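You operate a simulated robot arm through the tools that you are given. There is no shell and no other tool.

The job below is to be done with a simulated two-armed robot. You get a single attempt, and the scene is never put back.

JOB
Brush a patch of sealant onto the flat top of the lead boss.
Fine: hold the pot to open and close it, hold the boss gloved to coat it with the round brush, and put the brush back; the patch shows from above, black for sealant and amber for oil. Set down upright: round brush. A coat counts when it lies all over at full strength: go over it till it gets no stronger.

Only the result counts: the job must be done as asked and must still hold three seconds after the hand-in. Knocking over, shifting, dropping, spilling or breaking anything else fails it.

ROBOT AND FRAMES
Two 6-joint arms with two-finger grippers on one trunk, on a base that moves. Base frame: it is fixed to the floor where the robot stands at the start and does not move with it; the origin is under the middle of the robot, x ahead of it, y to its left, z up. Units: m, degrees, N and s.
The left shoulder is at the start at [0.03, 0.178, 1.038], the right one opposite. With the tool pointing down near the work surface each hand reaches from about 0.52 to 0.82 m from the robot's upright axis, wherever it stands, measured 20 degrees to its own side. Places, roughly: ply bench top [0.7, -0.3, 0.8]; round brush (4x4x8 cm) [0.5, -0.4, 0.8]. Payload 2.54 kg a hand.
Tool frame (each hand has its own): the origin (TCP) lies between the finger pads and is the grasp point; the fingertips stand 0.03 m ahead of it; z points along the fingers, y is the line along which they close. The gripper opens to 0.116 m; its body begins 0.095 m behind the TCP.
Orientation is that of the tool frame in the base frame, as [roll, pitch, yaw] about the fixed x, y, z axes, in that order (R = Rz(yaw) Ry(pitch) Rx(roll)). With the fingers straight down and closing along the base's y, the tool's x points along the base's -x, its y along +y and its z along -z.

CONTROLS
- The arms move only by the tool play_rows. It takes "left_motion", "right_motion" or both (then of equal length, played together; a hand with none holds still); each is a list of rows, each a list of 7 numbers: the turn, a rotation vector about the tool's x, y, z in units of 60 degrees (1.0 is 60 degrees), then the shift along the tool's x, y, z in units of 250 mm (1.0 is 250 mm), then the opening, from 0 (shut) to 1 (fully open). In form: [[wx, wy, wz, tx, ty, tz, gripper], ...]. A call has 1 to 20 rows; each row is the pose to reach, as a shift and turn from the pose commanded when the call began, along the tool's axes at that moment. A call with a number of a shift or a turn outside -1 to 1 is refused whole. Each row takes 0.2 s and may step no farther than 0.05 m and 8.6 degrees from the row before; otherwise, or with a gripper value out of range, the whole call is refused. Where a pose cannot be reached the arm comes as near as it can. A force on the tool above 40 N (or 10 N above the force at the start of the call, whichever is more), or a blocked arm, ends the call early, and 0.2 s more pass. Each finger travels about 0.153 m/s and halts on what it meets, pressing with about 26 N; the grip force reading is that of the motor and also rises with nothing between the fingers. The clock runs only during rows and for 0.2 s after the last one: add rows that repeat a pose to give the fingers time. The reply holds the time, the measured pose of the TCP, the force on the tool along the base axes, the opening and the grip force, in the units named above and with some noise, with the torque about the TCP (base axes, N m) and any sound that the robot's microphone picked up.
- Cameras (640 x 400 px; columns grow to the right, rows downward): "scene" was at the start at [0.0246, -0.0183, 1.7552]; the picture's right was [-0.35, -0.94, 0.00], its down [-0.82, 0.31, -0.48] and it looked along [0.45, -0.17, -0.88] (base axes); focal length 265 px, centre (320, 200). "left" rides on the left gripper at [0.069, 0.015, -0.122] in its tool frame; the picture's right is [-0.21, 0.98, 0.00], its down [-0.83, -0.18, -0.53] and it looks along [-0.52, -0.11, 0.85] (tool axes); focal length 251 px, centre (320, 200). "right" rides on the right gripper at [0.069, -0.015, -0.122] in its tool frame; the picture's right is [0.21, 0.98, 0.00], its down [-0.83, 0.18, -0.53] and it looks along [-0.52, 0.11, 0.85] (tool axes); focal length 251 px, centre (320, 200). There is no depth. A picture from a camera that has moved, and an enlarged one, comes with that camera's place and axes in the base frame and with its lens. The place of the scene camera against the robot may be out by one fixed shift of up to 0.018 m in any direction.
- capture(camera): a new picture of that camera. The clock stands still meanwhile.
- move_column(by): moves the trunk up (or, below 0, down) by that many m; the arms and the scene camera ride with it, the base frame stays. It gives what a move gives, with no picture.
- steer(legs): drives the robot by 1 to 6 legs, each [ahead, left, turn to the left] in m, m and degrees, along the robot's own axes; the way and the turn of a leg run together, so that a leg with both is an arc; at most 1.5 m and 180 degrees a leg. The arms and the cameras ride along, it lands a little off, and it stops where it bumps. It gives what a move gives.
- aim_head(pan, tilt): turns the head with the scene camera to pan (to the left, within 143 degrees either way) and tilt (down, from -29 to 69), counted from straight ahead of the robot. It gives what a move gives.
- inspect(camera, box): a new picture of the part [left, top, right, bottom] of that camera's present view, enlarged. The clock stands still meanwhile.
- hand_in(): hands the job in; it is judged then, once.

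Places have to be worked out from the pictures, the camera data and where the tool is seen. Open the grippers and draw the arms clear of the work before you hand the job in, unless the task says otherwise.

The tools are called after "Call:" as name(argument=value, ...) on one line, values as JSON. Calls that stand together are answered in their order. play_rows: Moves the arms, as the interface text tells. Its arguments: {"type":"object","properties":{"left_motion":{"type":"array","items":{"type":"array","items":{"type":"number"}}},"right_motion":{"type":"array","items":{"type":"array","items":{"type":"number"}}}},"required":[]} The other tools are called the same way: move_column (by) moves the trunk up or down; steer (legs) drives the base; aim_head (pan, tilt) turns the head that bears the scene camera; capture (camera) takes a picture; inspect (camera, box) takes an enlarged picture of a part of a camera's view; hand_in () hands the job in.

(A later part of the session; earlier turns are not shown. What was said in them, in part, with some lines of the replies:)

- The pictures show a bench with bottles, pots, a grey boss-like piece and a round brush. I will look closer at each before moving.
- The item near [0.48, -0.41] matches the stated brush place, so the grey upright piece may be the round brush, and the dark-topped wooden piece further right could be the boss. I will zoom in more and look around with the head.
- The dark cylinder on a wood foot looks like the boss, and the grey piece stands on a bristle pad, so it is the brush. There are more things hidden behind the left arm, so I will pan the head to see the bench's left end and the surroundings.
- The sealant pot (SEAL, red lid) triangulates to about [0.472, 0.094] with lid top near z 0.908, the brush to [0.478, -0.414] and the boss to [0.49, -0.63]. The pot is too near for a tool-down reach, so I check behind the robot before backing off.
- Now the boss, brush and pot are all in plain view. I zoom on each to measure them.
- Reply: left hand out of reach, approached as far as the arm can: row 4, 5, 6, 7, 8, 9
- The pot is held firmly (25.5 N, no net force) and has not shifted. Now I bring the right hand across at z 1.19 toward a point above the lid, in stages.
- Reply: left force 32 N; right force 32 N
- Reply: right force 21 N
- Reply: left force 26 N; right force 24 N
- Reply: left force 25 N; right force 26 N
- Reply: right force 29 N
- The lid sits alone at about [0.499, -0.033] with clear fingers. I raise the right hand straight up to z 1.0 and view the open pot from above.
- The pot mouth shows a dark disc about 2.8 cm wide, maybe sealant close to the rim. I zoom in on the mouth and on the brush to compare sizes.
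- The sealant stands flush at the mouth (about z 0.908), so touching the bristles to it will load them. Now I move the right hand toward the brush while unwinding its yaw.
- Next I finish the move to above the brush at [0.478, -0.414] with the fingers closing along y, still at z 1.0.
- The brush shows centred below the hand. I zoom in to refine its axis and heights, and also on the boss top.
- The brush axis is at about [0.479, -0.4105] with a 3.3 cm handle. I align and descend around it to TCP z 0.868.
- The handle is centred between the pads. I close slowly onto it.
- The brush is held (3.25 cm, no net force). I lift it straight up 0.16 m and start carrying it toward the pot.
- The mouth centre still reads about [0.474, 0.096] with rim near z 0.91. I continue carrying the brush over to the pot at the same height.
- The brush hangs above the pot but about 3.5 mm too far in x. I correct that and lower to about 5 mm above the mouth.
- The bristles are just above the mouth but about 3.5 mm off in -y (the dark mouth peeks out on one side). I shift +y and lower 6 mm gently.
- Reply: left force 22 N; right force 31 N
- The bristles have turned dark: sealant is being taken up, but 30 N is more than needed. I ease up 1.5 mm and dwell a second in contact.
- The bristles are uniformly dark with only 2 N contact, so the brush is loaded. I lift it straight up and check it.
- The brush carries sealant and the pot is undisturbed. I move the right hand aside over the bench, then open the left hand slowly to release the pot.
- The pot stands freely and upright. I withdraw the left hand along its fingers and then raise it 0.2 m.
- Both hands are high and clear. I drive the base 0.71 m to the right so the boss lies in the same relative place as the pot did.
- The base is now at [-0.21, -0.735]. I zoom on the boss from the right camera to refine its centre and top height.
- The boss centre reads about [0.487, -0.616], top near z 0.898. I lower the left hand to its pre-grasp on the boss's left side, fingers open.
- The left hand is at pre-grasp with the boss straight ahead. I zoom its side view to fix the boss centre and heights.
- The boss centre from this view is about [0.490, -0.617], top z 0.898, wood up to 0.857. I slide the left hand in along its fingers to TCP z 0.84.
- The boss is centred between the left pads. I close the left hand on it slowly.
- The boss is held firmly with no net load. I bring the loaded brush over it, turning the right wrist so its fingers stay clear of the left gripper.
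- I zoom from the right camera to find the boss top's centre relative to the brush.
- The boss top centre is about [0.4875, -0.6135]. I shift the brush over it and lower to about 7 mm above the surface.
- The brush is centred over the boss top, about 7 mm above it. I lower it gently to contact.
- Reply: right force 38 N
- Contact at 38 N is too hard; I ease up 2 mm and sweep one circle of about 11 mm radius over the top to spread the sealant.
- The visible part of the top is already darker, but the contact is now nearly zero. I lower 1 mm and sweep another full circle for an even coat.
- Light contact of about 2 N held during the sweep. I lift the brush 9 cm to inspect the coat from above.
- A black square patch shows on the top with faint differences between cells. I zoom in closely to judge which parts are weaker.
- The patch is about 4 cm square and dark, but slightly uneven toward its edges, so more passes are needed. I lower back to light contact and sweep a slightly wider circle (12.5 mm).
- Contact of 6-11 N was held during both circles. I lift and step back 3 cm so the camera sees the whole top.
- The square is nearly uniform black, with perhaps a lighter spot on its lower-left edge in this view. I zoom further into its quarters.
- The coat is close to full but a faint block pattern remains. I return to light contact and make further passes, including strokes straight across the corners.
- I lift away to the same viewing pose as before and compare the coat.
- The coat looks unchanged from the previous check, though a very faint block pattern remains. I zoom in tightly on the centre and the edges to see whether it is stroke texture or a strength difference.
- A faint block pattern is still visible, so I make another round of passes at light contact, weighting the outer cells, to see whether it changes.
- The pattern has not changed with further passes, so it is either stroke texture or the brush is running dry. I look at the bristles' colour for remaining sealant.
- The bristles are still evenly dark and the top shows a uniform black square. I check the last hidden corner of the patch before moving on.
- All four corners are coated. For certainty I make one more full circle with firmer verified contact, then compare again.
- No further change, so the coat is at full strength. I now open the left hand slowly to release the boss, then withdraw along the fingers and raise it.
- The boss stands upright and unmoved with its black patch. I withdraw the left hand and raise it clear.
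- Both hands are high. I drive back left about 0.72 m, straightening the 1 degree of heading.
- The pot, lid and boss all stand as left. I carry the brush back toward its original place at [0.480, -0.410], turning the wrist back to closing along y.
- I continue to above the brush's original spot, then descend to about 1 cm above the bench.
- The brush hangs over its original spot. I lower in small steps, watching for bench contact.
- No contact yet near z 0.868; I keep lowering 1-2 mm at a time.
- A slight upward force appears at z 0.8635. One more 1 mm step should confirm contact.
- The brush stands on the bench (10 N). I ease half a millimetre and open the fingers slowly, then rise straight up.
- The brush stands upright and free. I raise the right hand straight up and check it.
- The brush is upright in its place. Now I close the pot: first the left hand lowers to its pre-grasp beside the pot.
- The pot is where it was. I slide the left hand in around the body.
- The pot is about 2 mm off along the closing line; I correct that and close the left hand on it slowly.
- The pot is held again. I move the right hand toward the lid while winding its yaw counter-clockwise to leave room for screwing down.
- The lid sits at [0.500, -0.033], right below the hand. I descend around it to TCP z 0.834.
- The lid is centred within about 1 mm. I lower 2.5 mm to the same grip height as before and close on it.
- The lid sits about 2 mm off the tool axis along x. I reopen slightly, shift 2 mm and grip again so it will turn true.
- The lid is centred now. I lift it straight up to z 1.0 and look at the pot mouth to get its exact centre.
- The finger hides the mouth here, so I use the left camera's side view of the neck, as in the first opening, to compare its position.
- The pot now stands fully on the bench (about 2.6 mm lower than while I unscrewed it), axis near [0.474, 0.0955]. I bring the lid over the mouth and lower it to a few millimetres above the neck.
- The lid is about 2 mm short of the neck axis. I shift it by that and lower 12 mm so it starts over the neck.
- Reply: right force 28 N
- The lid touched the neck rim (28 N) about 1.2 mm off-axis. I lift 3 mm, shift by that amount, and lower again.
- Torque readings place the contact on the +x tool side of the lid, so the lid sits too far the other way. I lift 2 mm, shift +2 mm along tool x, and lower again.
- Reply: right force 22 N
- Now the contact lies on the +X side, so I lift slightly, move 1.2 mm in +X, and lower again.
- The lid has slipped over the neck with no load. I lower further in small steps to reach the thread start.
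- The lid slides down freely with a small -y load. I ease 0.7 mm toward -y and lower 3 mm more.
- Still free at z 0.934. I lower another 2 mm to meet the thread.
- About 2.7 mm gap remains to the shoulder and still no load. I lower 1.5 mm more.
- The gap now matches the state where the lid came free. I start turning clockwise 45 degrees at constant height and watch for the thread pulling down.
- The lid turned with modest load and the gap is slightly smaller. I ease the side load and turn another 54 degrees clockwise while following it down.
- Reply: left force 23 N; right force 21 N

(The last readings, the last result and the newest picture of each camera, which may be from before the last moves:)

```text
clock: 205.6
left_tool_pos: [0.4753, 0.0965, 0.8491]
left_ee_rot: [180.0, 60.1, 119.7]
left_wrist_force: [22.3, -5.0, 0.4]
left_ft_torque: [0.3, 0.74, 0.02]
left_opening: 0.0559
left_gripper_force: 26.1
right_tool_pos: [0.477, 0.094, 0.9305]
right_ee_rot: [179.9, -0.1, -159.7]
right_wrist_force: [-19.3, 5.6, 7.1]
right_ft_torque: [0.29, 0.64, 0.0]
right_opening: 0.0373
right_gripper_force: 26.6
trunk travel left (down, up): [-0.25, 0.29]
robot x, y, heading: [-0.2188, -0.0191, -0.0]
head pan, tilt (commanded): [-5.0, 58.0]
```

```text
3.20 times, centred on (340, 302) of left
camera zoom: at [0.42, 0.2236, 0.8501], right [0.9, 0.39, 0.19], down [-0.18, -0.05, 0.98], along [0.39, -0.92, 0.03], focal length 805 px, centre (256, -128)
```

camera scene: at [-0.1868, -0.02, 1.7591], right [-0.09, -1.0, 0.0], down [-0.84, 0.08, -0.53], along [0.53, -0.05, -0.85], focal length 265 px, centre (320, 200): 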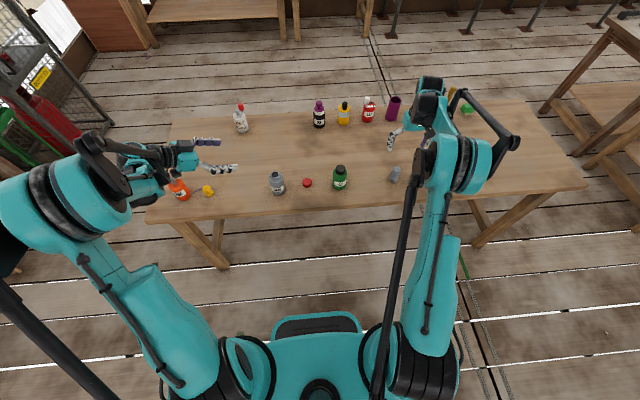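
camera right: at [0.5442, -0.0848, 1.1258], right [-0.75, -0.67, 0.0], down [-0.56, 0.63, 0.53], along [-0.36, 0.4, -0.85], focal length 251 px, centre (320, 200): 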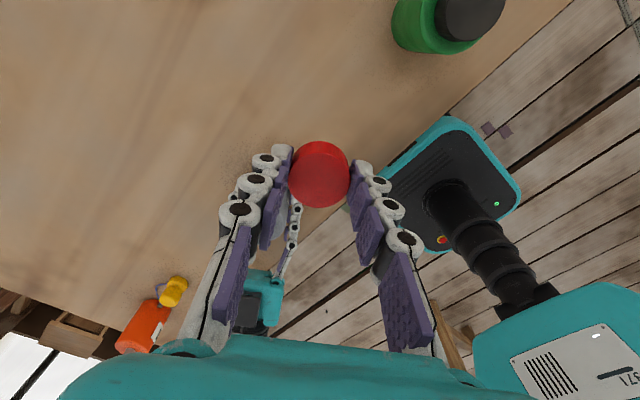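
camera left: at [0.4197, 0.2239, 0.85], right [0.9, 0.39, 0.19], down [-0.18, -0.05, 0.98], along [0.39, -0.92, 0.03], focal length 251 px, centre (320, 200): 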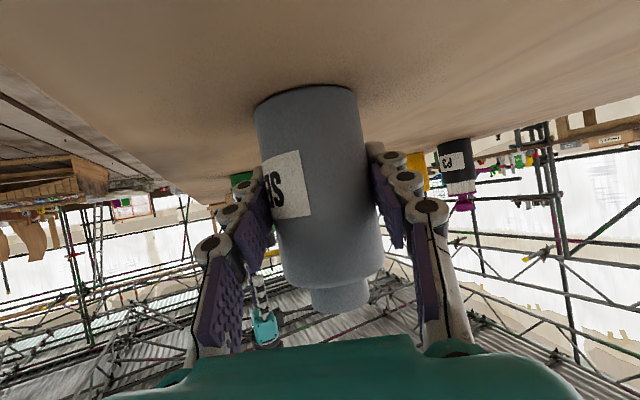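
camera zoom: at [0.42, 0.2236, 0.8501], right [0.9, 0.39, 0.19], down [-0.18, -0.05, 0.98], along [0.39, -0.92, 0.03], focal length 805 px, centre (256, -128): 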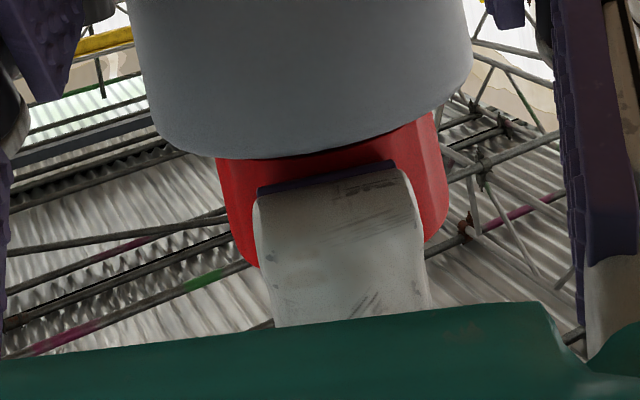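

The gap keeps closing, with a 19 N side load building. I relieve it by about 1.8 mm in -x and turn another 54 degrees with less descent.

Call:
play_rows(right_motion=[[0, 0, 0, 0.003, 0.0022, 0, 0.2], [0, 0, 0, 0.006, 0.0044, 0, 0.2], [0, 0, 0.1, 0.006, 0.0044, 0.0002, 0.2], [0, 0, 0.2, 0.006, 0.0044, 0.0004, 0.2], [0, 0, 0.3, 0.006, 0.0044, 0.0006, 0.2], [0, 0, 0.4, 0.006, 0.0044, 0.0008, 0.2], [0, 0, 0.5, 0.006, 0.0044, 0.001, 0.2], [0, 0, 0.6, 0.006, 0.0044, 0.0012, 0.2], [0, 0, 0.7, 0.006, 0.0044, 0.0014, 0.2], [0, 0, 0.8, 0.006, 0.0044, 0.0016, 0.2], [0, 0, 0.9, 0.006, 0.0044, 0.0018, 0.2], [0, 0, 0.9, 0.006, 0.0044, 0.0018, 0.2]])

Call:
inspect(camera="left", box=[240, 240, 440, 365])

```text
clock: 208.2
left_tool_pos: [0.475, 0.0973, 0.8462]
left_ee_rot: [-180.0, 60.0, 119.6]
left_wrist_force: [-3.9, -12.2, 0.6]
left_ft_torque: [0.5, -0.19, -0.03]
left_opening: 0.0557
left_gripper_force: 26.2
right_tool_pos: [0.4761, 0.094, 0.9304]
right_ee_rot: [179.9, 0.0, 146.4]
right_wrist_force: [3.0, 12.0, 0.5]
right_ft_torque: [0.46, -0.05, 0.02]
right_opening: 0.037
right_gripper_force: 26.7
trunk travel left (down, up): [-0.25, 0.29]
robot x, y, heading: [-0.2217, -0.0201, -0.1]
head pan, tilt (commanded): [-5.0, 58.0]
```

```text
3.20 times, centred on (340, 302) of left
camera zoom: at [0.4198, 0.224, 0.8497], right [0.9, 0.39, 0.19], down [-0.18, -0.05, 0.98], along [0.39, -0.92, 0.03], focal length 805 px, centre (256, -128)
```

zoom: 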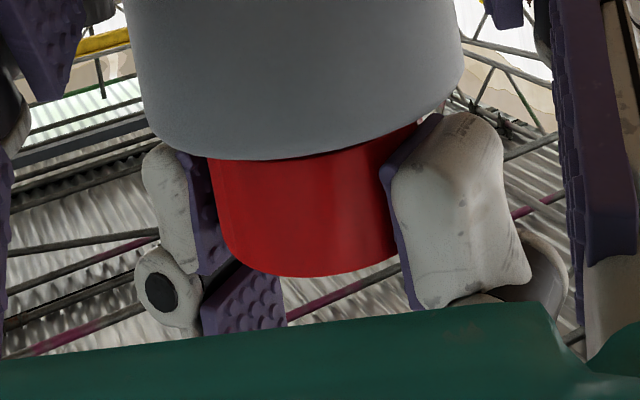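

The lid now nearly meets the shoulder after about 153 degrees. I ease the +y load and turn another 54 degrees.

Call:
play_rows(right_motion=[[0, 0, 0, 0.0016, 0.0047, 0, 0.2], [0, 0, 0.1, 0.0016, 0.0047, 0.0002, 0.2], [0, 0, 0.2, 0.0016, 0.0047, 0.0004, 0.2], [0, 0, 0.3, 0.0016, 0.0047, 0.0006, 0.2], [0, 0, 0.4, 0.0016, 0.0047, 0.0008, 0.2], [0, 0, 0.5, 0.0016, 0.0047, 0.001, 0.2], [0, 0, 0.6, 0.0016, 0.0047, 0.0012, 0.2], [0, 0, 0.7, 0.0016, 0.0047, 0.0014, 0.2], [0, 0, 0.8, 0.0016, 0.0047, 0.0016, 0.2], [0, 0, 0.9, 0.0016, 0.0047, 0.0018, 0.2], [0, 0, 0.9, 0.0016, 0.0047, 0.0018, 0.2]])

Call:
inspect(camera="left", box=[240, 240, 440, 365])

```text
clock: 210.6
left_tool_pos: [0.4746, 0.0952, 0.8478]
left_ee_rot: [-179.9, 59.9, 119.7]
left_wrist_force: [-20.7, -2.3, -0.1]
left_ft_torque: [0.13, -1.01, -0.13]
left_opening: 0.0562
left_gripper_force: 26.1
right_tool_pos: [0.4763, 0.095, 0.9296]
right_ee_rot: [179.8, 0.0, 92.3]
right_wrist_force: [21.2, 3.4, 1.1]
right_ft_torque: [0.14, -0.66, 0.04]
right_opening: 0.0371
right_gripper_force: 26.2
trunk travel left (down, up): [-0.25, 0.29]
robot x, y, heading: [-0.2205, -0.0183, -0.1]
head pan, tilt (commanded): [-5.0, 58.0]
```

```text
3.20 times, centred on (340, 302) of left
camera zoom: at [0.4197, 0.2239, 0.8497], right [0.9, 0.39, 0.19], down [-0.18, -0.05, 0.98], along [0.39, -0.92, 0.03], focal length 805 px, centre (256, -128)
```

zoom: 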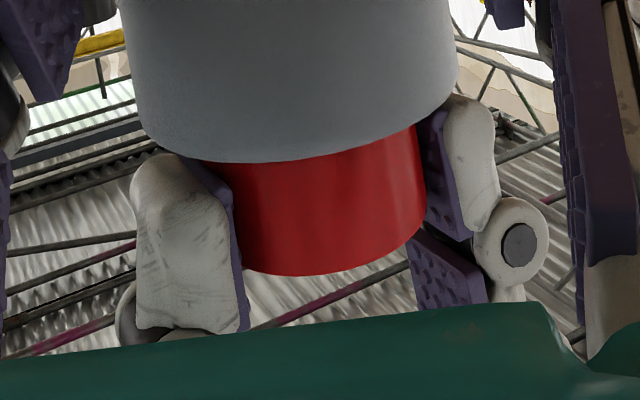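

The gap is gone at about 207 degrees. I relieve the 21 N x-load and turn a further 30 degrees to feel for it tightening.

Call:
play_rows(right_motion=[[0, 0, 0, 0, 0.004, 0, 0.2], [0, 0, 0, 0, 0.008, 0, 0.2], [0, 0, 0.1, 0, 0.008, 0.0002, 0.2], [0, 0, 0.2, 0, 0.008, 0.0004, 0.2], [0, 0, 0.3, 0, 0.008, 0.0006, 0.2], [0, 0, 0.4, 0, 0.008, 0.0008, 0.2], [0, 0, 0.5, 0, 0.008, 0.001, 0.2]])

Call:
inspect(camera="left", box=[240, 240, 440, 365])

```text
clock: 212.2
left_tool_pos: [0.4759, 0.0964, 0.8481]
left_ee_rot: [-180.0, 60.0, 119.8]
left_wrist_force: [-4.5, -1.9, -5.0]
left_ft_torque: [0.09, -0.51, -0.02]
left_opening: 0.0559
left_gripper_force: 25.8
right_tool_pos: [0.4783, 0.0953, 0.9288]
right_ee_rot: [-180.0, 0.0, 62.4]
right_wrist_force: [5.2, 2.1, 4.8]
right_ft_torque: [0.1, 0.04, 0.04]
right_opening: 0.0372
right_gripper_force: 25.8
trunk travel left (down, up): [-0.25, 0.29]
robot x, y, heading: [-0.2175, -0.0181, -0.4]
head pan, tilt (commanded): [-5.0, 58.0]
```

```text
3.20 times, centred on (340, 302) of left
camera zoom: at [0.4199, 0.2242, 0.8497], right [0.9, 0.39, 0.19], down [-0.18, -0.05, 0.98], along [0.39, -0.92, 0.03], focal length 805 px, centre (256, -128)
```

zoom: 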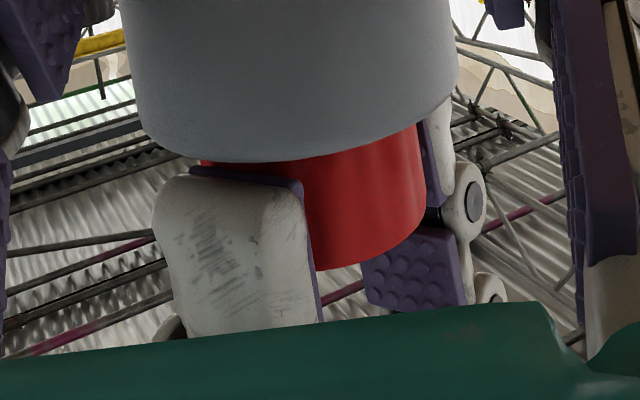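

The lid's height above the shoulder now matches the original closed state. I turn 12 more degrees to feel whether it has bottomed out.

Call:
play_rows(right_motion=[[0, 0, 0.1, 0, 0, 0, 0.2], [0, 0, 0.2, 0, 0, 0, 0.2], [0, 0, 0.2, 0, 0, 0, 0.2]])

Call:
inspect(camera="left", box=[240, 240, 440, 365])

```text
clock: 212.9
left_tool_pos: [0.4759, 0.0974, 0.848]
left_ee_rot: [-179.9, 59.9, 119.8]
left_wrist_force: [-9.3, 3.9, -0.3]
left_ft_torque: [-0.18, -0.64, -0.04]
left_opening: 0.0561
left_gripper_force: 26.0
right_tool_pos: [0.476, 0.0934, 0.9299]
right_ee_rot: [179.9, 0.0, 50.4]
right_wrist_force: [11.6, -3.8, -1.5]
right_ft_torque: [-0.14, -0.18, 0.05]
right_opening: 0.0371
right_gripper_force: 25.7
trunk travel left (down, up): [-0.25, 0.29]
robot x, y, heading: [-0.2196, -0.0202, -0.2]
head pan, tilt (commanded): [-5.0, 58.0]
```

```text
3.20 times, centred on (340, 302) of left
camera zoom: at [0.4197, 0.2244, 0.8498], right [0.9, 0.39, 0.19], down [-0.18, -0.05, 0.98], along [0.39, -0.92, 0.03], focal length 805 px, centre (256, -128)
```

zoom: 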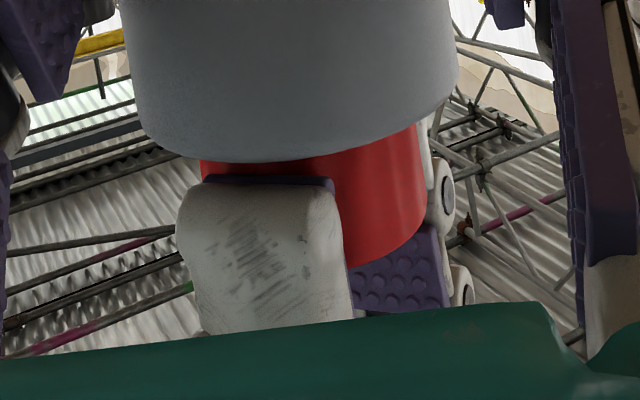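

The lid still follows the thread down a little. I ease the x-load and turn on another 30 degrees, watching for resistance.

Call:
play_rows(right_motion=[[0, 0, 0, -0.0005, 0.004, 0, 0.2], [0, 0, 0.1, -0.0005, 0.004, 0.0002, 0.2], [0, 0, 0.2, -0.0005, 0.004, 0.0004, 0.2], [0, 0, 0.3, -0.0005, 0.004, 0.0006, 0.2], [0, 0, 0.4, -0.0005, 0.004, 0.0008, 0.2], [0, 0, 0.5, -0.0005, 0.004, 0.001, 0.2], [0, 0, 0.5, -0.0005, 0.004, 0.001, 0.2]])

Call:
inspect(camera="left", box=[240, 240, 440, 365])

Call:
capture(camera="right")

```text
clock: 214.6
left_tool_pos: [0.4752, 0.0939, 0.8479]
left_ee_rot: [179.9, 60.1, 119.7]
left_wrist_force: [8.9, -28.0, -0.7]
left_ft_torque: [0.41, -0.48, 0.04]
left_opening: 0.0563
left_gripper_force: 26.0
right_tool_pos: [0.4807, 0.0858, 0.9299]
right_ee_rot: [-179.5, -0.2, 30.2]
right_wrist_force: [-5.2, 24.8, 13.1]
right_ft_torque: [1.27, 0.65, -0.05]
right_opening: 0.0375
right_gripper_force: 25.7
right hand out of reach, approached as far as the arm can: row 5, 6, 7
trunk travel left (down, up): [-0.25, 0.29]
robot x, y, heading: [-0.2197, -0.0163, -0.6]
head pan, tilt (commanded): [-5.0, 58.0]
```

```text
3.20 times, centred on (340, 302) of left
camera zoom: at [0.4195, 0.2225, 0.8507], right [0.9, 0.39, 0.19], down [-0.18, -0.05, 0.98], along [0.39, -0.92, 0.03], focal length 805 px, centre (256, -128)
```

zoom: 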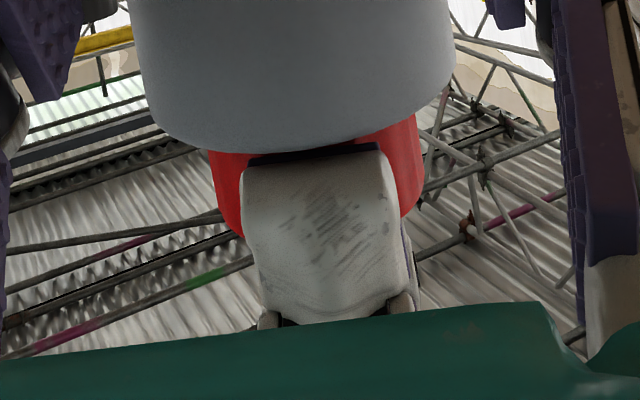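

```text
taken
camera right: at [0.533, 0.1334, 1.0522], right [0.68, -0.74, -0.01], down [-0.62, -0.58, 0.53], along [-0.39, -0.35, -0.85], focal length 251 px, centre (320, 200)
```

right: 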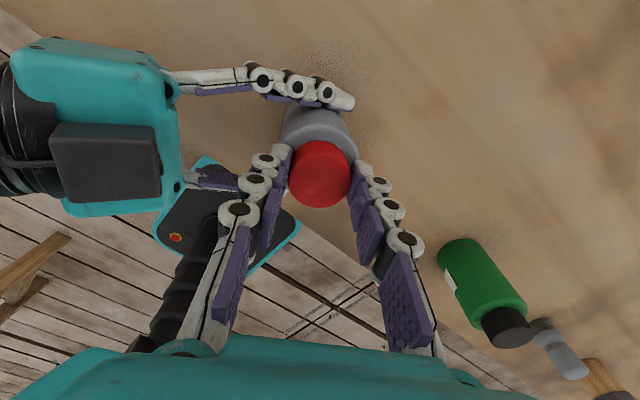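

The right wrist has hit its limit and drags sideways by 25 N. I turn it back about 20 degrees to relieve that before regripping.

Call:
play_rows(right_motion=[[0, 0, -0.1, 0, 0, 0, 0.2], [0, 0, -0.2, 0, 0, 0, 0.2], [0, 0, -0.3, 0, 0, 0, 0.2], [0, 0, -0.3, 0, 0, 0, 0.2]])

```text
clock: 215.6
left_tool_pos: [0.4745, 0.0953, 0.8488]
left_ee_rot: [-179.9, 60.1, 119.6]
left_wrist_force: [-4.9, -24.9, 11.0]
left_ft_torque: [0.33, -0.41, -0.08]
left_opening: 0.0564
left_gripper_force: 26.5
right_tool_pos: [0.4803, 0.083, 0.9303]
right_ee_rot: [-179.7, -0.2, 48.2]
right_wrist_force: [5.0, 25.0, 2.9]
right_ft_torque: [1.25, -0.18, -0.02]
right_opening: 0.0378
right_gripper_force: 26.0
trunk travel left (down, up): [-0.25, 0.29]
robot x, y, heading: [-0.2212, -0.0188, -0.4]
head pan, tilt (commanded): [-5.0, 58.0]
```

The hand is still about a centimetre to -y with a 25 N load. I move it back +y by 6 mm in steps and re-read the forces.

Call:
play_rows(right_motion=[[0, 0, 0, 0.004, -0.007, 0, 0.2], [0, 0, 0, 0.008, -0.015, 0, 0.2], [0, 0, 0, 0.0125, -0.022, 0, 0.2], [0, 0, 0, 0.0125, -0.022, 0, 0.2]])

Call:
capture(camera="right")

Call:
capture(camera="left")

```text
clock: 216.6
left_tool_pos: [0.474, 0.0977, 0.8483]
left_ee_rot: [179.8, 59.8, 119.5]
left_wrist_force: [-20.9, 0.2, 3.6]
left_ft_torque: [-0.31, -0.87, -0.34]
left_opening: 0.0567
left_gripper_force: 26.1
right_tool_pos: [0.4785, 0.0879, 0.9302]
right_ee_rot: [-180.0, -0.2, 48.0]
right_wrist_force: [17.5, -3.6, 6.5]
right_ft_torque: [-0.4, -0.43, 0.02]
right_opening: 0.0377
right_gripper_force: 26.4
trunk travel left (down, up): [-0.25, 0.29]
robot x, y, heading: [-0.2189, -0.0173, -0.5]
head pan, tilt (commanded): [-5.0, 58.0]
```

```text
taken
camera right: at [0.5132, 0.1491, 1.0523], right [0.87, -0.49, 0.0], down [-0.42, -0.74, 0.53], along [-0.26, -0.46, -0.85], focal length 251 px, centre (320, 200)
```

right: 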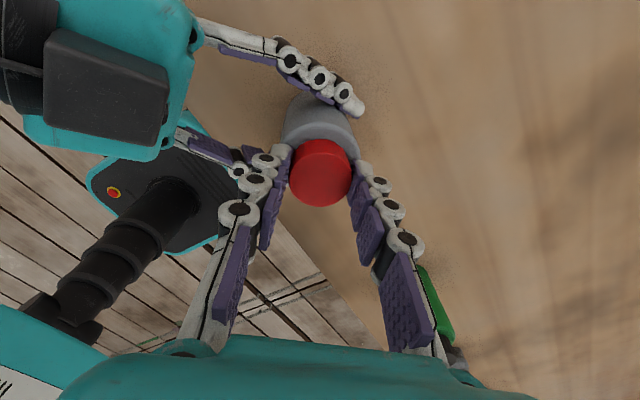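

```text
taken
camera left: at [0.4183, 0.2251, 0.8505], right [0.9, 0.39, 0.19], down [-0.18, -0.05, 0.98], along [0.39, -0.92, 0.03], focal length 251 px, centre (320, 200)
```

left: 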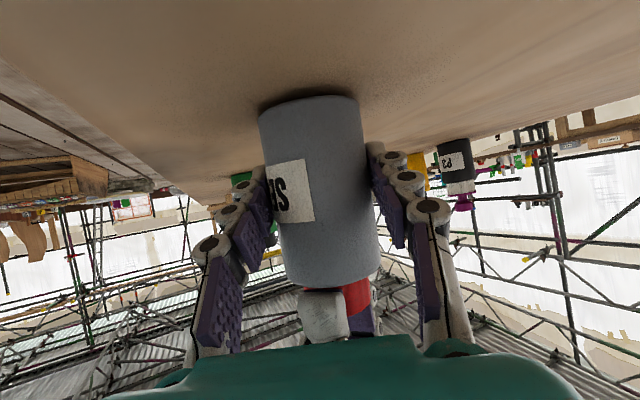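

The drag slid the pot a few millimetres forward in the left fingers; it is still upright and held. I ease the x-load and then open the right hand to let go of the lid.

Call:
play_rows(right_motion=[[0, 0, 0, 0.004, 0.0045, 0, 0.2], [0, 0, 0, 0.004, 0.0045, 0, 0.2], [0, 0, 0, 0.004, 0.0045, 0, 0.28], [0, 0, 0, 0.004, 0.0045, 0, 0.34], [0, 0, 0, 0.004, 0.0045, 0, 0.4], [0, 0, 0, 0.004, 0.0045, 0, 0.46], [0, 0, 0, 0.004, 0.0045, 0, 0.54], [0, 0, 0, 0.004, 0.0045, 0, 0.54]])

Call:
capture(camera="right")

Call:
inspect(camera="left", box=[240, 240, 440, 365])

```text
clock: 218.3
left_tool_pos: [0.475, 0.096, 0.8496]
left_ee_rot: [-179.9, 60.1, 119.7]
left_wrist_force: [0.1, -0.5, -1.1]
left_ft_torque: [0.0, 0.0, 0.02]
left_opening: 0.0562
left_gripper_force: 25.8
right_tool_pos: [0.4806, 0.0905, 0.9296]
right_ee_rot: [-179.8, -0.1, 48.0]
right_wrist_force: [-0.9, -1.6, -0.3]
right_ft_torque: [-0.02, -0.01, -0.01]
right_opening: 0.0626
right_gripper_force: 0.0
trunk travel left (down, up): [-0.25, 0.29]
robot x, y, heading: [-0.2185, -0.0168, -0.4]
head pan, tilt (commanded): [-5.0, 58.0]
```

```text
taken
camera right: at [0.515, 0.1512, 1.0517], right [0.87, -0.49, 0.0], down [-0.41, -0.74, 0.53], along [-0.26, -0.46, -0.85], focal length 251 px, centre (320, 200)
```

right: 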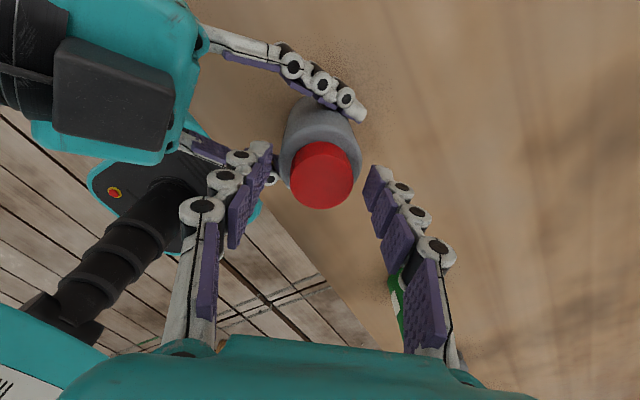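

```text
3.20 times, centred on (340, 302) of left
camera zoom: at [0.4199, 0.2241, 0.8498], right [0.9, 0.39, 0.19], down [-0.18, -0.05, 0.98], along [0.39, -0.92, 0.03], focal length 805 px, centre (256, -128)
```

zoom: 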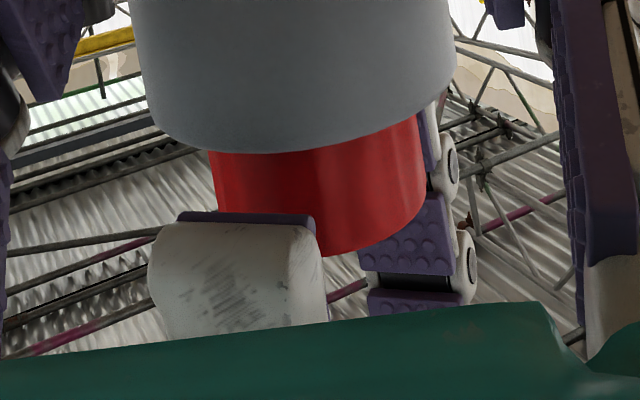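

The lid is released and flush with the shoulder. I raise the right hand clear, then use the left hand to slide the pot back about 8 mm to its original spot.

Call:
play_rows(right_motion=[[0, 0, 0, 0, 0, -0.04, 0.56], [0, 0, 0, 0, 0, -0.12, 0.56], [0, 0, 0, 0, 0, -0.24, 0.56], [0, 0, 0, 0, 0, -0.3, 0.56]])

Call:
play_rows(left_motion=[[0, 0, 0, 0.003, -0.0015, -0.0047, 0.4], [0, 0, 0, 0.0055, -0.003, -0.0095, 0.4], [0, 0, 0, 0.0082, -0.0044, -0.0142, 0.4], [0, 0, 0, 0.011, -0.006, -0.019, 0.4], [0, 0, 0, 0.0137, -0.0074, -0.0237, 0.4], [0, 0, 0, 0.0164, -0.0088, -0.0284, 0.4], [0, 0, 0, 0.0164, -0.0088, -0.0284, 0.4]])

Call:
inspect(camera="right", box=[240, 60, 400, 200])

Call:
capture(camera="left")

```text
clock: 219.3
left_tool_pos: [0.476, 0.0976, 0.8478]
left_ee_rot: [179.9, 60.1, 119.7]
left_wrist_force: [0.7, -0.2, -0.5]
left_ft_torque: [0.02, 0.01, -0.02]
left_opening: 0.056
left_gripper_force: 26.5
right_tool_pos: [0.4803, 0.0903, 1.0041]
right_ee_rot: [-179.7, -0.1, 48.2]
right_wrist_force: [-1.2, 0.1, 0.0]
right_ft_torque: [0.01, -0.04, 0.03]
right_opening: 0.0651
right_gripper_force: 0.1
trunk travel left (down, up): [-0.25, 0.29]
robot x, y, heading: [-0.2188, -0.0198, -0.2]
head pan, tilt (commanded): [-5.0, 58.0]
```

```text
clock: 220.9
left_tool_pos: [0.4679, 0.1039, 0.8484]
left_ee_rot: [180.0, 60.0, 119.7]
left_wrist_force: [0.0, 0.2, -0.9]
left_ft_torque: [0.01, 0.0, -0.04]
left_opening: 0.0557
left_gripper_force: 26.9
right_tool_pos: [0.481, 0.09, 1.0025]
right_ee_rot: [-179.8, -0.1, 48.1]
right_wrist_force: [-1.0, 0.6, 0.6]
right_ft_torque: [-0.04, 0.0, 0.04]
right_opening: 0.0651
right_gripper_force: 0.1
trunk travel left (down, up): [-0.25, 0.29]
robot x, y, heading: [-0.2179, -0.0204, -0.2]
head pan, tilt (commanded): [-5.0, 58.0]
```

```text
2.86 times, centred on (320, 130) of right
camera zoom: at [0.515, 0.1516, 1.125], right [0.87, -0.49, 0.0], down [-0.41, -0.74, 0.53], along [-0.26, -0.46, -0.85], focal length 718 px, centre (320, 400)
```

zoom: 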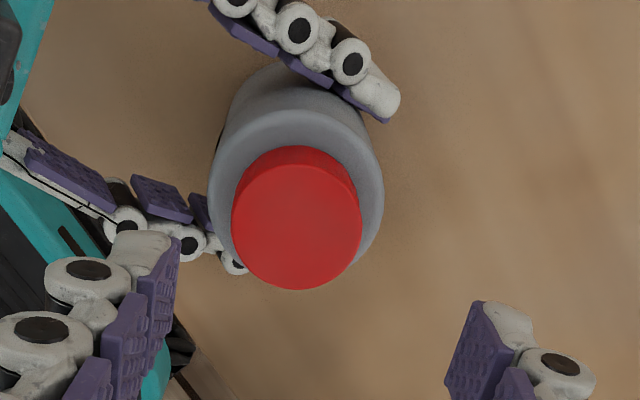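

```text
taken
camera left: at [0.4135, 0.2304, 0.851], right [0.9, 0.39, 0.19], down [-0.18, -0.05, 0.98], along [0.39, -0.92, 0.03], focal length 251 px, centre (320, 200)
```

left: 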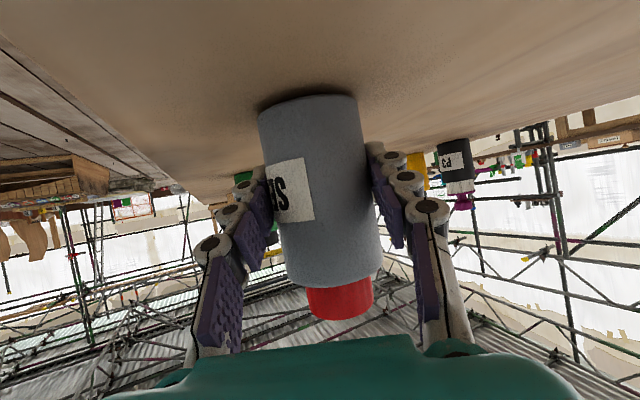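

The pot is back at about [0.474, 0.094], lid flush. I regrip the lid with a fresh wrist angle to check that it is screwed tight: first rotate and align above it.

Call:
play_rows(right_motion=[[0, 0, -0.14, -0.0074, -0.031, 0, 0.56], [0, 0, -0.28, -0.0074, -0.031, 0, 0.56], [0, 0, -0.42, -0.0074, -0.031, 0, 0.56], [0, 0, -0.56, -0.0074, -0.031, 0, 0.56], [0, 0, -0.7, -0.0074, -0.031, 0, 0.56], [0, 0, -0.84, -0.0074, -0.031, 0, 0.56], [0, 0, -0.98, -0.0074, -0.031, 0, 0.56], [0, 0, -1, -0.0074, -0.031, 0, 0.56], [0, 0, -1, -0.0074, -0.031, 0, 0.56]])

Call:
inspect(camera="right", box=[240, 60, 400, 200])

```text
clock: 222.9
left_tool_pos: [0.4697, 0.1022, 0.8482]
left_ee_rot: [180.0, 60.1, 119.7]
left_wrist_force: [0.5, 0.1, -2.4]
left_ft_torque: [0.03, 0.01, 0.03]
left_opening: 0.0558
left_gripper_force: 26.1
right_tool_pos: [0.4738, 0.0929, 1.0033]
right_ee_rot: [-180.0, -0.1, 108.2]
right_wrist_force: [0.2, 0.3, -0.2]
right_ft_torque: [0.01, 0.0, 0.01]
right_opening: 0.0649
right_gripper_force: 0.0
trunk travel left (down, up): [-0.25, 0.29]
robot x, y, heading: [-0.2203, -0.0194, -0.1]
head pan, tilt (commanded): [-5.0, 58.0]
```

```text
2.86 times, centred on (320, 130) of right
camera zoom: at [0.4377, 0.1541, 1.1259], right [0.86, 0.51, 0.0], down [0.43, -0.73, 0.53], along [0.27, -0.46, -0.85], focal length 718 px, centre (320, 400)
```

zoom: 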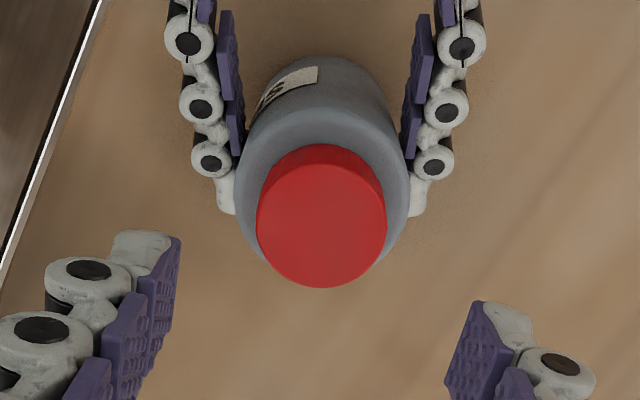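

Lid and hand are aligned. I descend around the lid and close on it.

Call:
play_rows(right_motion=[[0, 0, 0, 0, 0, 0.08, 0.56], [0, 0, 0, 0, 0, 0.16, 0.56], [0, 0, 0, 0, 0, 0.23, 0.56], [0, 0, 0, 0, 0, 0.27, 0.56], [0, 0, 0, 0, 0, 0.294, 0.56], [0, 0, 0, 0, 0, 0.294, 0.5], [0, 0, 0, 0, 0, 0.294, 0.45], [0, 0, 0, 0, 0, 0.294, 0.41], [0, 0, 0, 0, 0, 0.294, 0.38], [0, 0, 0, 0, 0, 0.294, 0.35], [0, 0, 0, 0, 0, 0.294, 0.32], [0, 0, 0, 0, 0, 0.294, 0.28], [0, 0, 0, 0, 0, 0.294, 0.24], [0, 0, 0, 0, 0, 0.294, 0.2], [0, 0, 0, 0, 0, 0.294, 0.2]])

```text
clock: 226.2
left_tool_pos: [0.4694, 0.1009, 0.8476]
left_ee_rot: [-180.0, 59.9, 119.7]
left_wrist_force: [-9.8, -2.6, -1.2]
left_ft_torque: [0.15, -0.5, -0.11]
left_opening: 0.056
left_gripper_force: 26.2
right_tool_pos: [0.4731, 0.0937, 0.93]
right_ee_rot: [-180.0, -0.1, 108.1]
right_wrist_force: [10.5, 2.7, -0.4]
right_ft_torque: [0.11, -0.31, 0.02]
right_opening: 0.0368
right_gripper_force: 26.2
trunk travel left (down, up): [-0.25, 0.29]
robot x, y, heading: [-0.2184, -0.018, -0.4]
head pan, tilt (commanded): [-5.0, 58.0]
```

The lid is gripped with a 10 N x-load. I ease 1 mm and turn 36 degrees clockwise at constant height to feel for tightness.

Call:
play_rows(right_motion=[[0, 0, 0, -0.0012, 0.0038, 0, 0.2], [0, 0, 0.1, -0.0012, 0.0038, 0, 0.2], [0, 0, 0.2, -0.0012, 0.0038, 0, 0.2], [0, 0, 0.3, -0.0012, 0.0038, 0, 0.2], [0, 0, 0.4, -0.0012, 0.0038, 0, 0.2], [0, 0, 0.5, -0.0012, 0.0038, 0, 0.2], [0, 0, 0.6, -0.0012, 0.0038, 0, 0.2], [0, 0, 0.6, -0.0012, 0.0038, 0, 0.2]])

Call:
inspect(camera="left", box=[240, 240, 440, 365])

```text
clock: 227.9
left_tool_pos: [0.4705, 0.103, 0.8499]
left_ee_rot: [180.0, 60.1, 119.8]
left_wrist_force: [14.4, 1.4, 1.1]
left_ft_torque: [0.07, 0.24, 0.09]
left_opening: 0.0557
left_gripper_force: 26.0
right_tool_pos: [0.4729, 0.094, 0.9317]
right_ee_rot: [-179.8, -0.1, 72.0]
right_wrist_force: [-13.8, -2.1, -4.1]
right_ft_torque: [-0.22, 0.9, 0.06]
right_opening: 0.0369
right_gripper_force: 25.8
trunk travel left (down, up): [-0.25, 0.29]
robot x, y, heading: [-0.2184, -0.0167, -0.4]
head pan, tilt (commanded): [-5.0, 58.0]
```

```text
3.20 times, centred on (340, 302) of left
camera zoom: at [0.4137, 0.2306, 0.8511], right [0.9, 0.39, 0.19], down [-0.18, -0.05, 0.98], along [0.39, -0.92, 0.03], focal length 805 px, centre (256, -128)
```

zoom: 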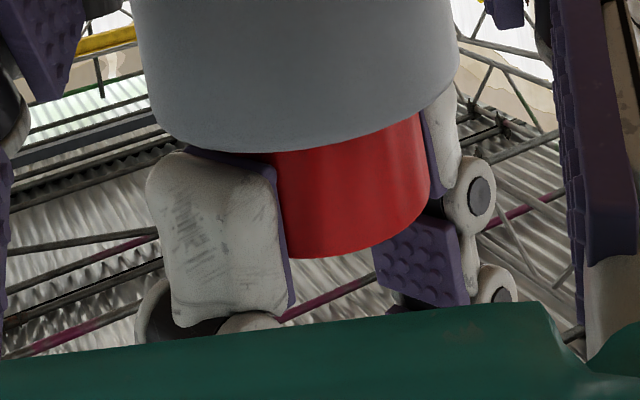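

Only a slight pull-down and low torque. I relieve the x-load and turn 22 degrees more, still within wrist reach.

Call:
play_rows(right_motion=[[0, 0, 0, -0.0015, -0.0045, 0, 0.2], [0, 0, 0.09, -0.0015, -0.0045, 0.0005, 0.2], [0, 0, 0.18, -0.0015, -0.0045, 0.001, 0.2], [0, 0, 0.27, -0.0015, -0.0045, 0.0015, 0.2], [0, 0, 0.36, -0.0015, -0.0045, 0.002, 0.2], [0, 0, 0.36, -0.0015, -0.0045, 0.002, 0.2]])

Call:
inspect(camera="left", box=[240, 240, 440, 365])

```text
clock: 229.3
left_tool_pos: [0.4688, 0.1017, 0.8492]
left_ee_rot: [180.0, 60.0, 119.7]
left_wrist_force: [7.4, -2.2, -0.9]
left_ft_torque: [0.1, 0.12, -0.54]
left_opening: 0.0559
left_gripper_force: 26.1
right_tool_pos: [0.474, 0.0935, 0.9302]
right_ee_rot: [-179.8, 0.0, 50.5]
right_wrist_force: [-7.5, 4.3, 0.1]
right_ft_torque: [0.1, 0.51, 0.59]
right_opening: 0.0374
right_gripper_force: 26.2
trunk travel left (down, up): [-0.25, 0.29]
robot x, y, heading: [-0.2133, -0.0185, -0.2]
head pan, tilt (commanded): [-5.0, 58.0]
```

```text
3.20 times, centred on (340, 302) of left
camera zoom: at [0.4134, 0.23, 0.851], right [0.9, 0.39, 0.19], down [-0.18, -0.05, 0.98], along [0.39, -0.92, 0.03], focal length 805 px, centre (256, -128)
```

zoom: 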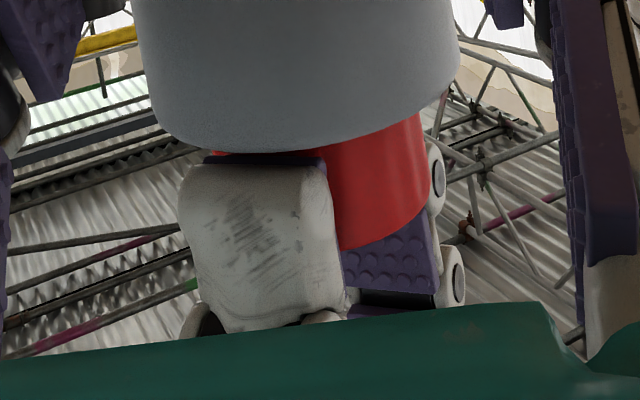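

The torque has jumped to 0.6 N·m: the lid has reached its stop and is tight. I relax the twist by 2 degrees, open the right hand and rise clear.

Call:
play_rows(right_motion=[[0, 0, -0.04, -0.0015, 0.002, 0, 0.2], [0, 0, -0.04, 0, 0.002, 0, 0.28], [0, 0, -0.04, 0, 0.002, 0, 0.33], [0, 0, -0.04, 0, 0.002, 0, 0.38], [0, 0, -0.04, 0, 0.002, 0, 0.46], [0, 0, -0.04, 0, 0.002, 0, 0.54], [0, 0, -0.04, 0, 0.002, 0, 0.56], [0, 0, -0.04, 0, 0.002, -0.05, 0.56], [0, 0, -0.04, 0, 0.002, -0.15, 0.56], [0, 0, -0.04, 0, 0.002, -0.3, 0.6], [0, 0, -0.04, 0, 0.002, -0.48, 0.7], [0, 0, -0.04, 0, 0.002, -0.64, 0.9]])

Call:
capture(camera="right")

Call:
capture(camera="left")

```text
clock: 231.9
left_tool_pos: [0.4688, 0.1022, 0.8498]
left_ee_rot: [-180.0, 60.0, 119.6]
left_wrist_force: [-1.1, 0.2, -1.3]
left_ft_torque: [0.03, 0.0, -0.01]
left_opening: 0.0557
left_gripper_force: 26.0
right_tool_pos: [0.4743, 0.0921, 1.0859]
right_ee_rot: [-179.8, -0.1, 53.0]
right_wrist_force: [-0.7, -0.4, 1.1]
right_ft_torque: [0.0, 0.0, -0.01]
right_opening: 0.1043
right_gripper_force: 0.0
trunk travel left (down, up): [-0.25, 0.29]
robot x, y, heading: [-0.2174, -0.017, -0.3]
head pan, tilt (commanded): [-5.0, 58.0]
```

```text
taken
camera right: at [0.5038, 0.156, 1.2086], right [0.91, -0.42, 0.0], down [-0.35, -0.77, 0.53], along [-0.22, -0.48, -0.85], focal length 251 px, centre (320, 200)
```

right: 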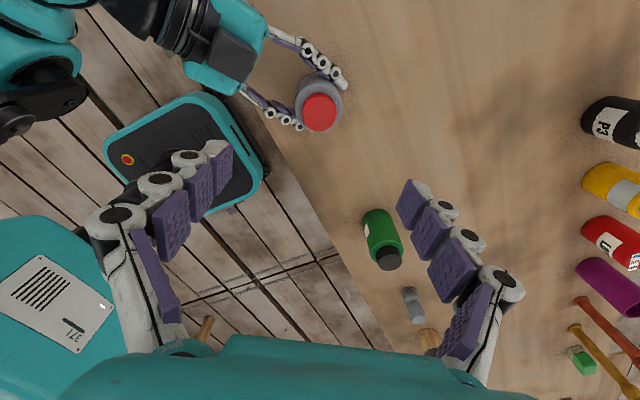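

```text
taken
camera left: at [0.413, 0.2304, 0.8514], right [0.9, 0.39, 0.19], down [-0.18, -0.05, 0.98], along [0.39, -0.92, 0.03], focal length 251 px, centre (320, 200)
```

left: 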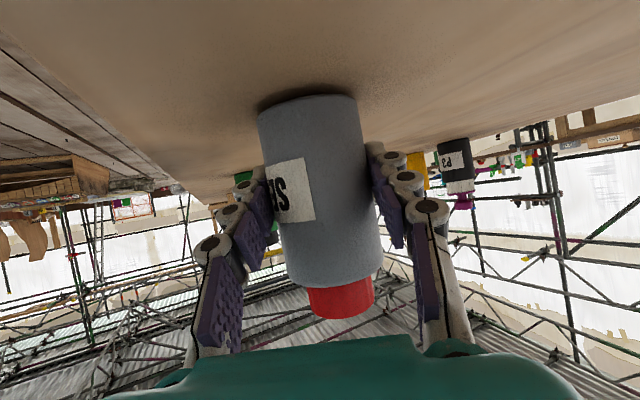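

The pot stands closed at its place. I open the left hand slowly, withdraw along its fingers and raise it clear.

Call:
play_rows(left_motion=[[0, 0, 0, 0, 0, 0, 0.46], [0, 0, 0, 0, 0, 0, 0.5], [0, 0, 0, 0, 0, 0, 0.55], [0, 0, 0, 0, 0, 0, 0.62], [0, 0, 0, 0, 0, 0, 0.7], [0, 0, 0, 0, 0, 0, 0.8], [0, 0, 0, 0, 0, 0, 0.9], [0, 0, 0, 0, 0, 0, 1], [0, 0, 0, 0, 0, 0, 1]])

Call:
play_rows(left_motion=[[0, 0, 0, 0, 0, -0.06, 1], [0, 0, 0, 0, 0, -0.14, 1], [0, 0, 0, 0, 0, -0.24, 1], [0, 0, 0, 0, 0, -0.36, 1], [0, 0, 0, 0, 0, -0.48, 1], [0, 0, 0, 0, 0, -0.6, 1], [0, 0, 0, -0.139, 0, -0.68, 1], [0, 0, 0, -0.277, 0, -0.76, 1], [0, 0, 0, -0.416, 0, -0.84, 1], [0, 0, 0, -0.554, 0, -0.92, 1], [0, 0, 0, -0.693, 0, -1, 1], [0, 0, 0, -0.693, 0, -1, 1]])

Call:
capture(camera="scene")

Call:
inspect(camera="right", box=[270, 60, 370, 150])

```text
clock: 233.9
left_tool_pos: [0.4696, 0.1032, 0.8485]
left_ee_rot: [180.0, 60.0, 119.7]
left_wrist_force: [-0.2, 0.2, 1.0]
left_ft_torque: [-0.01, -0.01, 0.02]
left_opening: 0.1158
left_gripper_force: 0.0
right_tool_pos: [0.4746, 0.0919, 1.0865]
right_ee_rot: [-179.7, -0.1, 53.0]
right_wrist_force: [-0.5, -0.1, -0.2]
right_ft_torque: [0.0, -0.01, -0.04]
right_opening: 0.1041
right_gripper_force: 0.1
trunk travel left (down, up): [-0.25, 0.29]
robot x, y, heading: [-0.2202, -0.0191, -0.3]
head pan, tilt (commanded): [-5.0, 58.0]
```

```text
clock: 236.6
left_tool_pos: [0.4064, 0.2147, 1.1279]
left_ee_rot: [-179.9, 60.0, 119.9]
left_wrist_force: [0.3, 0.9, 0.0]
left_ft_torque: [-0.06, 0.05, -0.03]
left_opening: 0.1161
left_gripper_force: 0.0
right_tool_pos: [0.4757, 0.0926, 1.0859]
right_ee_rot: [-179.8, -0.1, 53.0]
right_wrist_force: [-0.5, 0.1, 0.4]
right_ft_torque: [0.01, 0.0, -0.01]
right_opening: 0.1043
right_gripper_force: 0.0
trunk travel left (down, up): [-0.25, 0.29]
robot x, y, heading: [-0.22, -0.0221, -0.2]
head pan, tilt (commanded): [-5.0, 58.0]
```

```text
taken
camera scene: at [-0.186, -0.019, 1.7591], right [-0.09, -1.0, 0.0], down [-0.84, 0.08, -0.53], along [0.53, -0.05, -0.85], focal length 265 px, centre (320, 200)
```

scene: 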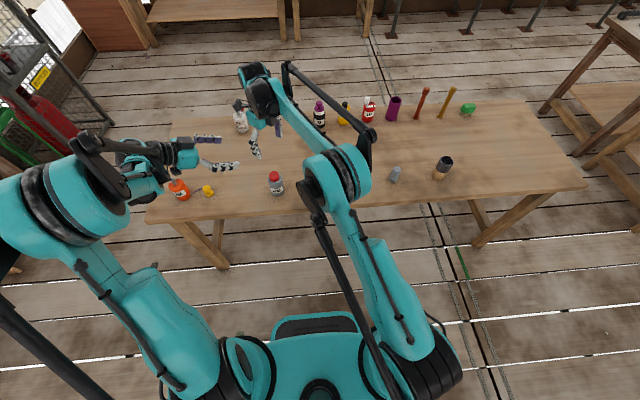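

```text
4.44 times, centred on (320, 105) of right
camera zoom: at [0.505, 0.1564, 1.2072], right [0.91, -0.42, 0.0], down [-0.35, -0.77, 0.53], along [-0.22, -0.48, -0.85], focal length 1118 px, centre (320, 622)
```

zoom: 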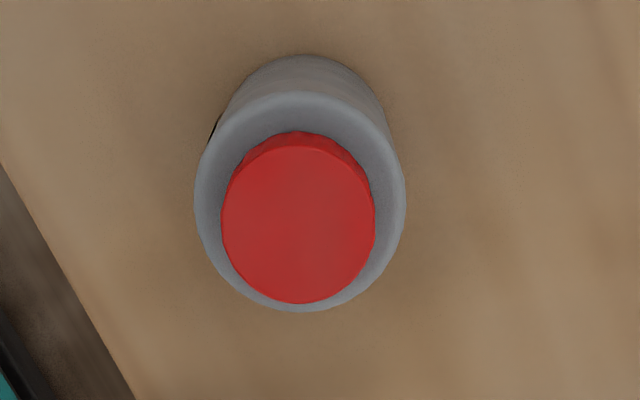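

The pot is closed and standing. I draw the right arm up and away to the right, unwinding the wrist, for a last look at everything.

Call:
play_rows(right_motion=[[0, 0, 0, 0, 0, -0.15, 0.9], [0, 0, 0, 0, 0, -0.3, 1], [0, 0, -0.1, -0.11, 0.02, -0.4, 1], [0, 0, -0.2, -0.23, 0.04, -0.4, 1], [0, 0, -0.3, -0.36, 0.065, -0.4, 1], [0, 0, -0.4, -0.49, 0.09, -0.4, 1], [0, 0, -0.5, -0.62, 0.115, -0.4, 1], [0, 0, -0.6, -0.75, 0.14, -0.4, 1], [0, 0, -0.7, -0.88, 0.162, -0.4, 1], [0, 0, -0.8, -0.88, 0.162, -0.4, 1]])

Call:
capture(camera="scene")

Call:
capture(camera="right")

Call:
inspect(camera="scene", box=[425, 145, 465, 185])

Call:
inspect(camera="scene", box=[250, 150, 410, 210])

```text
clock: 238.8
left_tool_pos: [0.4083, 0.214, 1.1286]
left_ee_rot: [-179.9, 60.0, 119.9]
left_wrist_force: [0.5, 0.2, -0.3]
left_ft_torque: [-0.01, 0.0, -0.03]
left_opening: 0.1159
left_gripper_force: 0.1
right_tool_pos: [0.3734, -0.1076, 1.1892]
right_ee_rot: [-179.8, -0.2, 101.2]
right_wrist_force: [-0.5, -0.4, -0.3]
right_ft_torque: [-0.03, 0.03, 0.01]
right_opening: 0.1161
right_gripper_force: 0.1
trunk travel left (down, up): [-0.25, 0.29]
robot x, y, heading: [-0.2166, -0.0212, -0.2]
head pan, tilt (commanded): [-5.0, 58.0]
```

```text
taken
camera scene: at [-0.1863, -0.0188, 1.7591], right [-0.09, -1.0, 0.0], down [-0.84, 0.08, -0.53], along [0.53, -0.05, -0.85], focal length 265 px, centre (320, 200)
```

scene: 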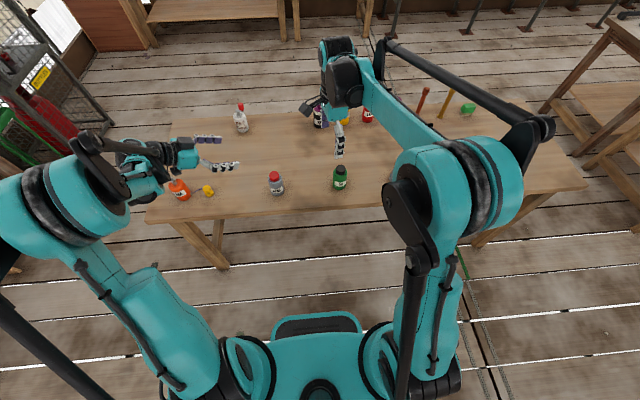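

```text
taken
camera right: at [0.3452, -0.0435, 1.312], right [0.92, 0.4, 0.0], down [0.34, -0.78, 0.53], along [0.21, -0.49, -0.85], focal length 251 px, centre (320, 200)
```

right: 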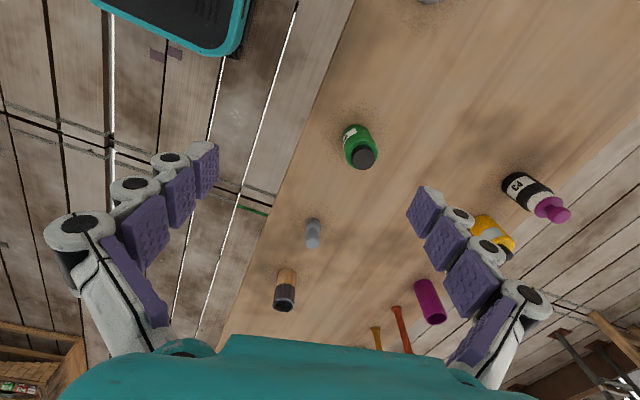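

```text
10.00 times, centred on (445, 165) of scene
camera zoom: at [-0.1863, -0.0188, 1.7591], right [-0.09, -1.0, 0.0], down [-0.84, 0.08, -0.53], along [0.53, -0.05, -0.85], focal length 2647 px, centre (-930, 550)
```

zoom: 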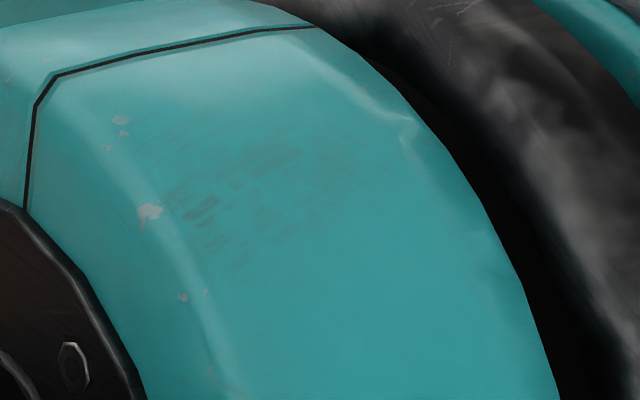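

```text
4.00 times, centred on (330, 180) of scene
camera zoom: at [-0.1863, -0.0188, 1.7591], right [-0.09, -1.0, 0.0], down [-0.84, 0.08, -0.53], along [0.53, -0.05, -0.85], focal length 1059 px, centre (280, 280)
```

zoom: 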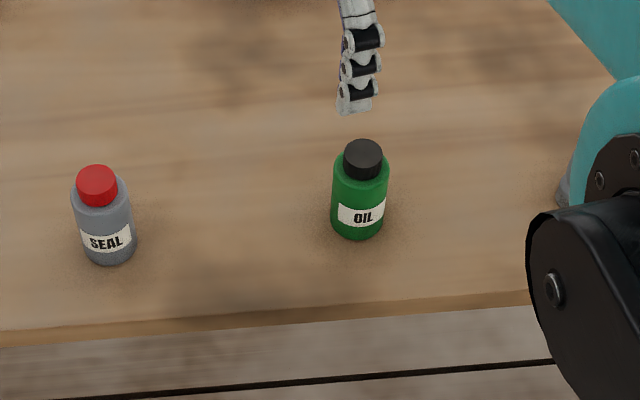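

Pot closed and upright, brush upright. I take a last close look at the brush and the boss through the right camera.

Call:
inspect(camera="right", box=[250, 200, 350, 320])

Call:
inspect(camera="right", box=[268, 280, 300, 316])

```text
3.33 times, centred on (300, 260) of right
camera zoom: at [0.3452, -0.0435, 1.312], right [0.92, 0.4, 0.0], down [0.34, -0.78, 0.53], along [0.21, -0.49, -0.85], focal length 838 px, centre (387, 0)
```

zoom: 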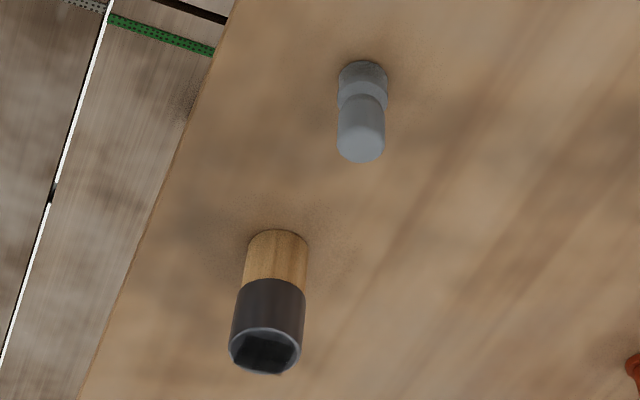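

```text
11.11 times, centred on (284, 298) of right
camera zoom: at [0.3452, -0.0435, 1.312], right [0.92, 0.4, 0.0], down [0.34, -0.78, 0.53], along [0.21, -0.49, -0.85], focal length 2794 px, centre (720, -889)
```

zoom: 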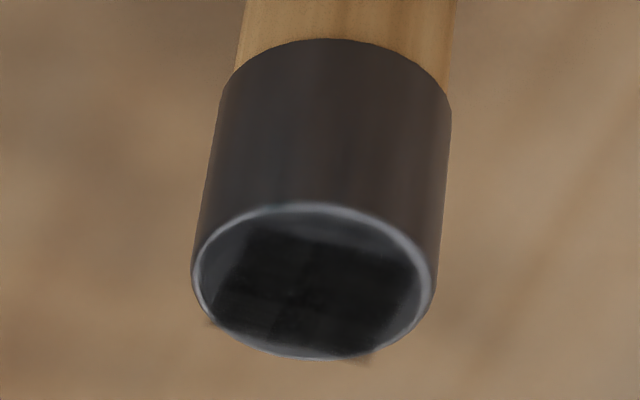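

The boss carries a uniform black patch, the brush stands upright in its place, the pot is closed, and both open hands are well clear of the bench. I hand the job in.

Call:
hand_in()

```text
The job is handed in.
```

The job is handed in: the flat top of the lead boss has a black sealant patch about 4 cm square. The hand-in reply gave no verdict, so I don't know yet whether it passed.

- **Coat:** I went over the patch several times. The last two rounds made no visible difference, so I took it as full strength. A very faint block pattern still shows up close. I judged it to be brush-stroke texture, but I could not confirm that.
- **Brush:** The round brush is back in its original place, standing upright on its bristles.
- **Sealant pot:** The lid is screwed back on until it stopped turning. While I was closing it, the right wrist ran out of reach and dragged the pot about 9 mm. I slid it back to within about 2 mm of where it started.
- **Boss and other items:** The boss stands upright and, from the pictures, did not move. I saw nothing knocked over, spilled or broken.
- **Arms:** Both grippers are open and raised well clear of the bench.
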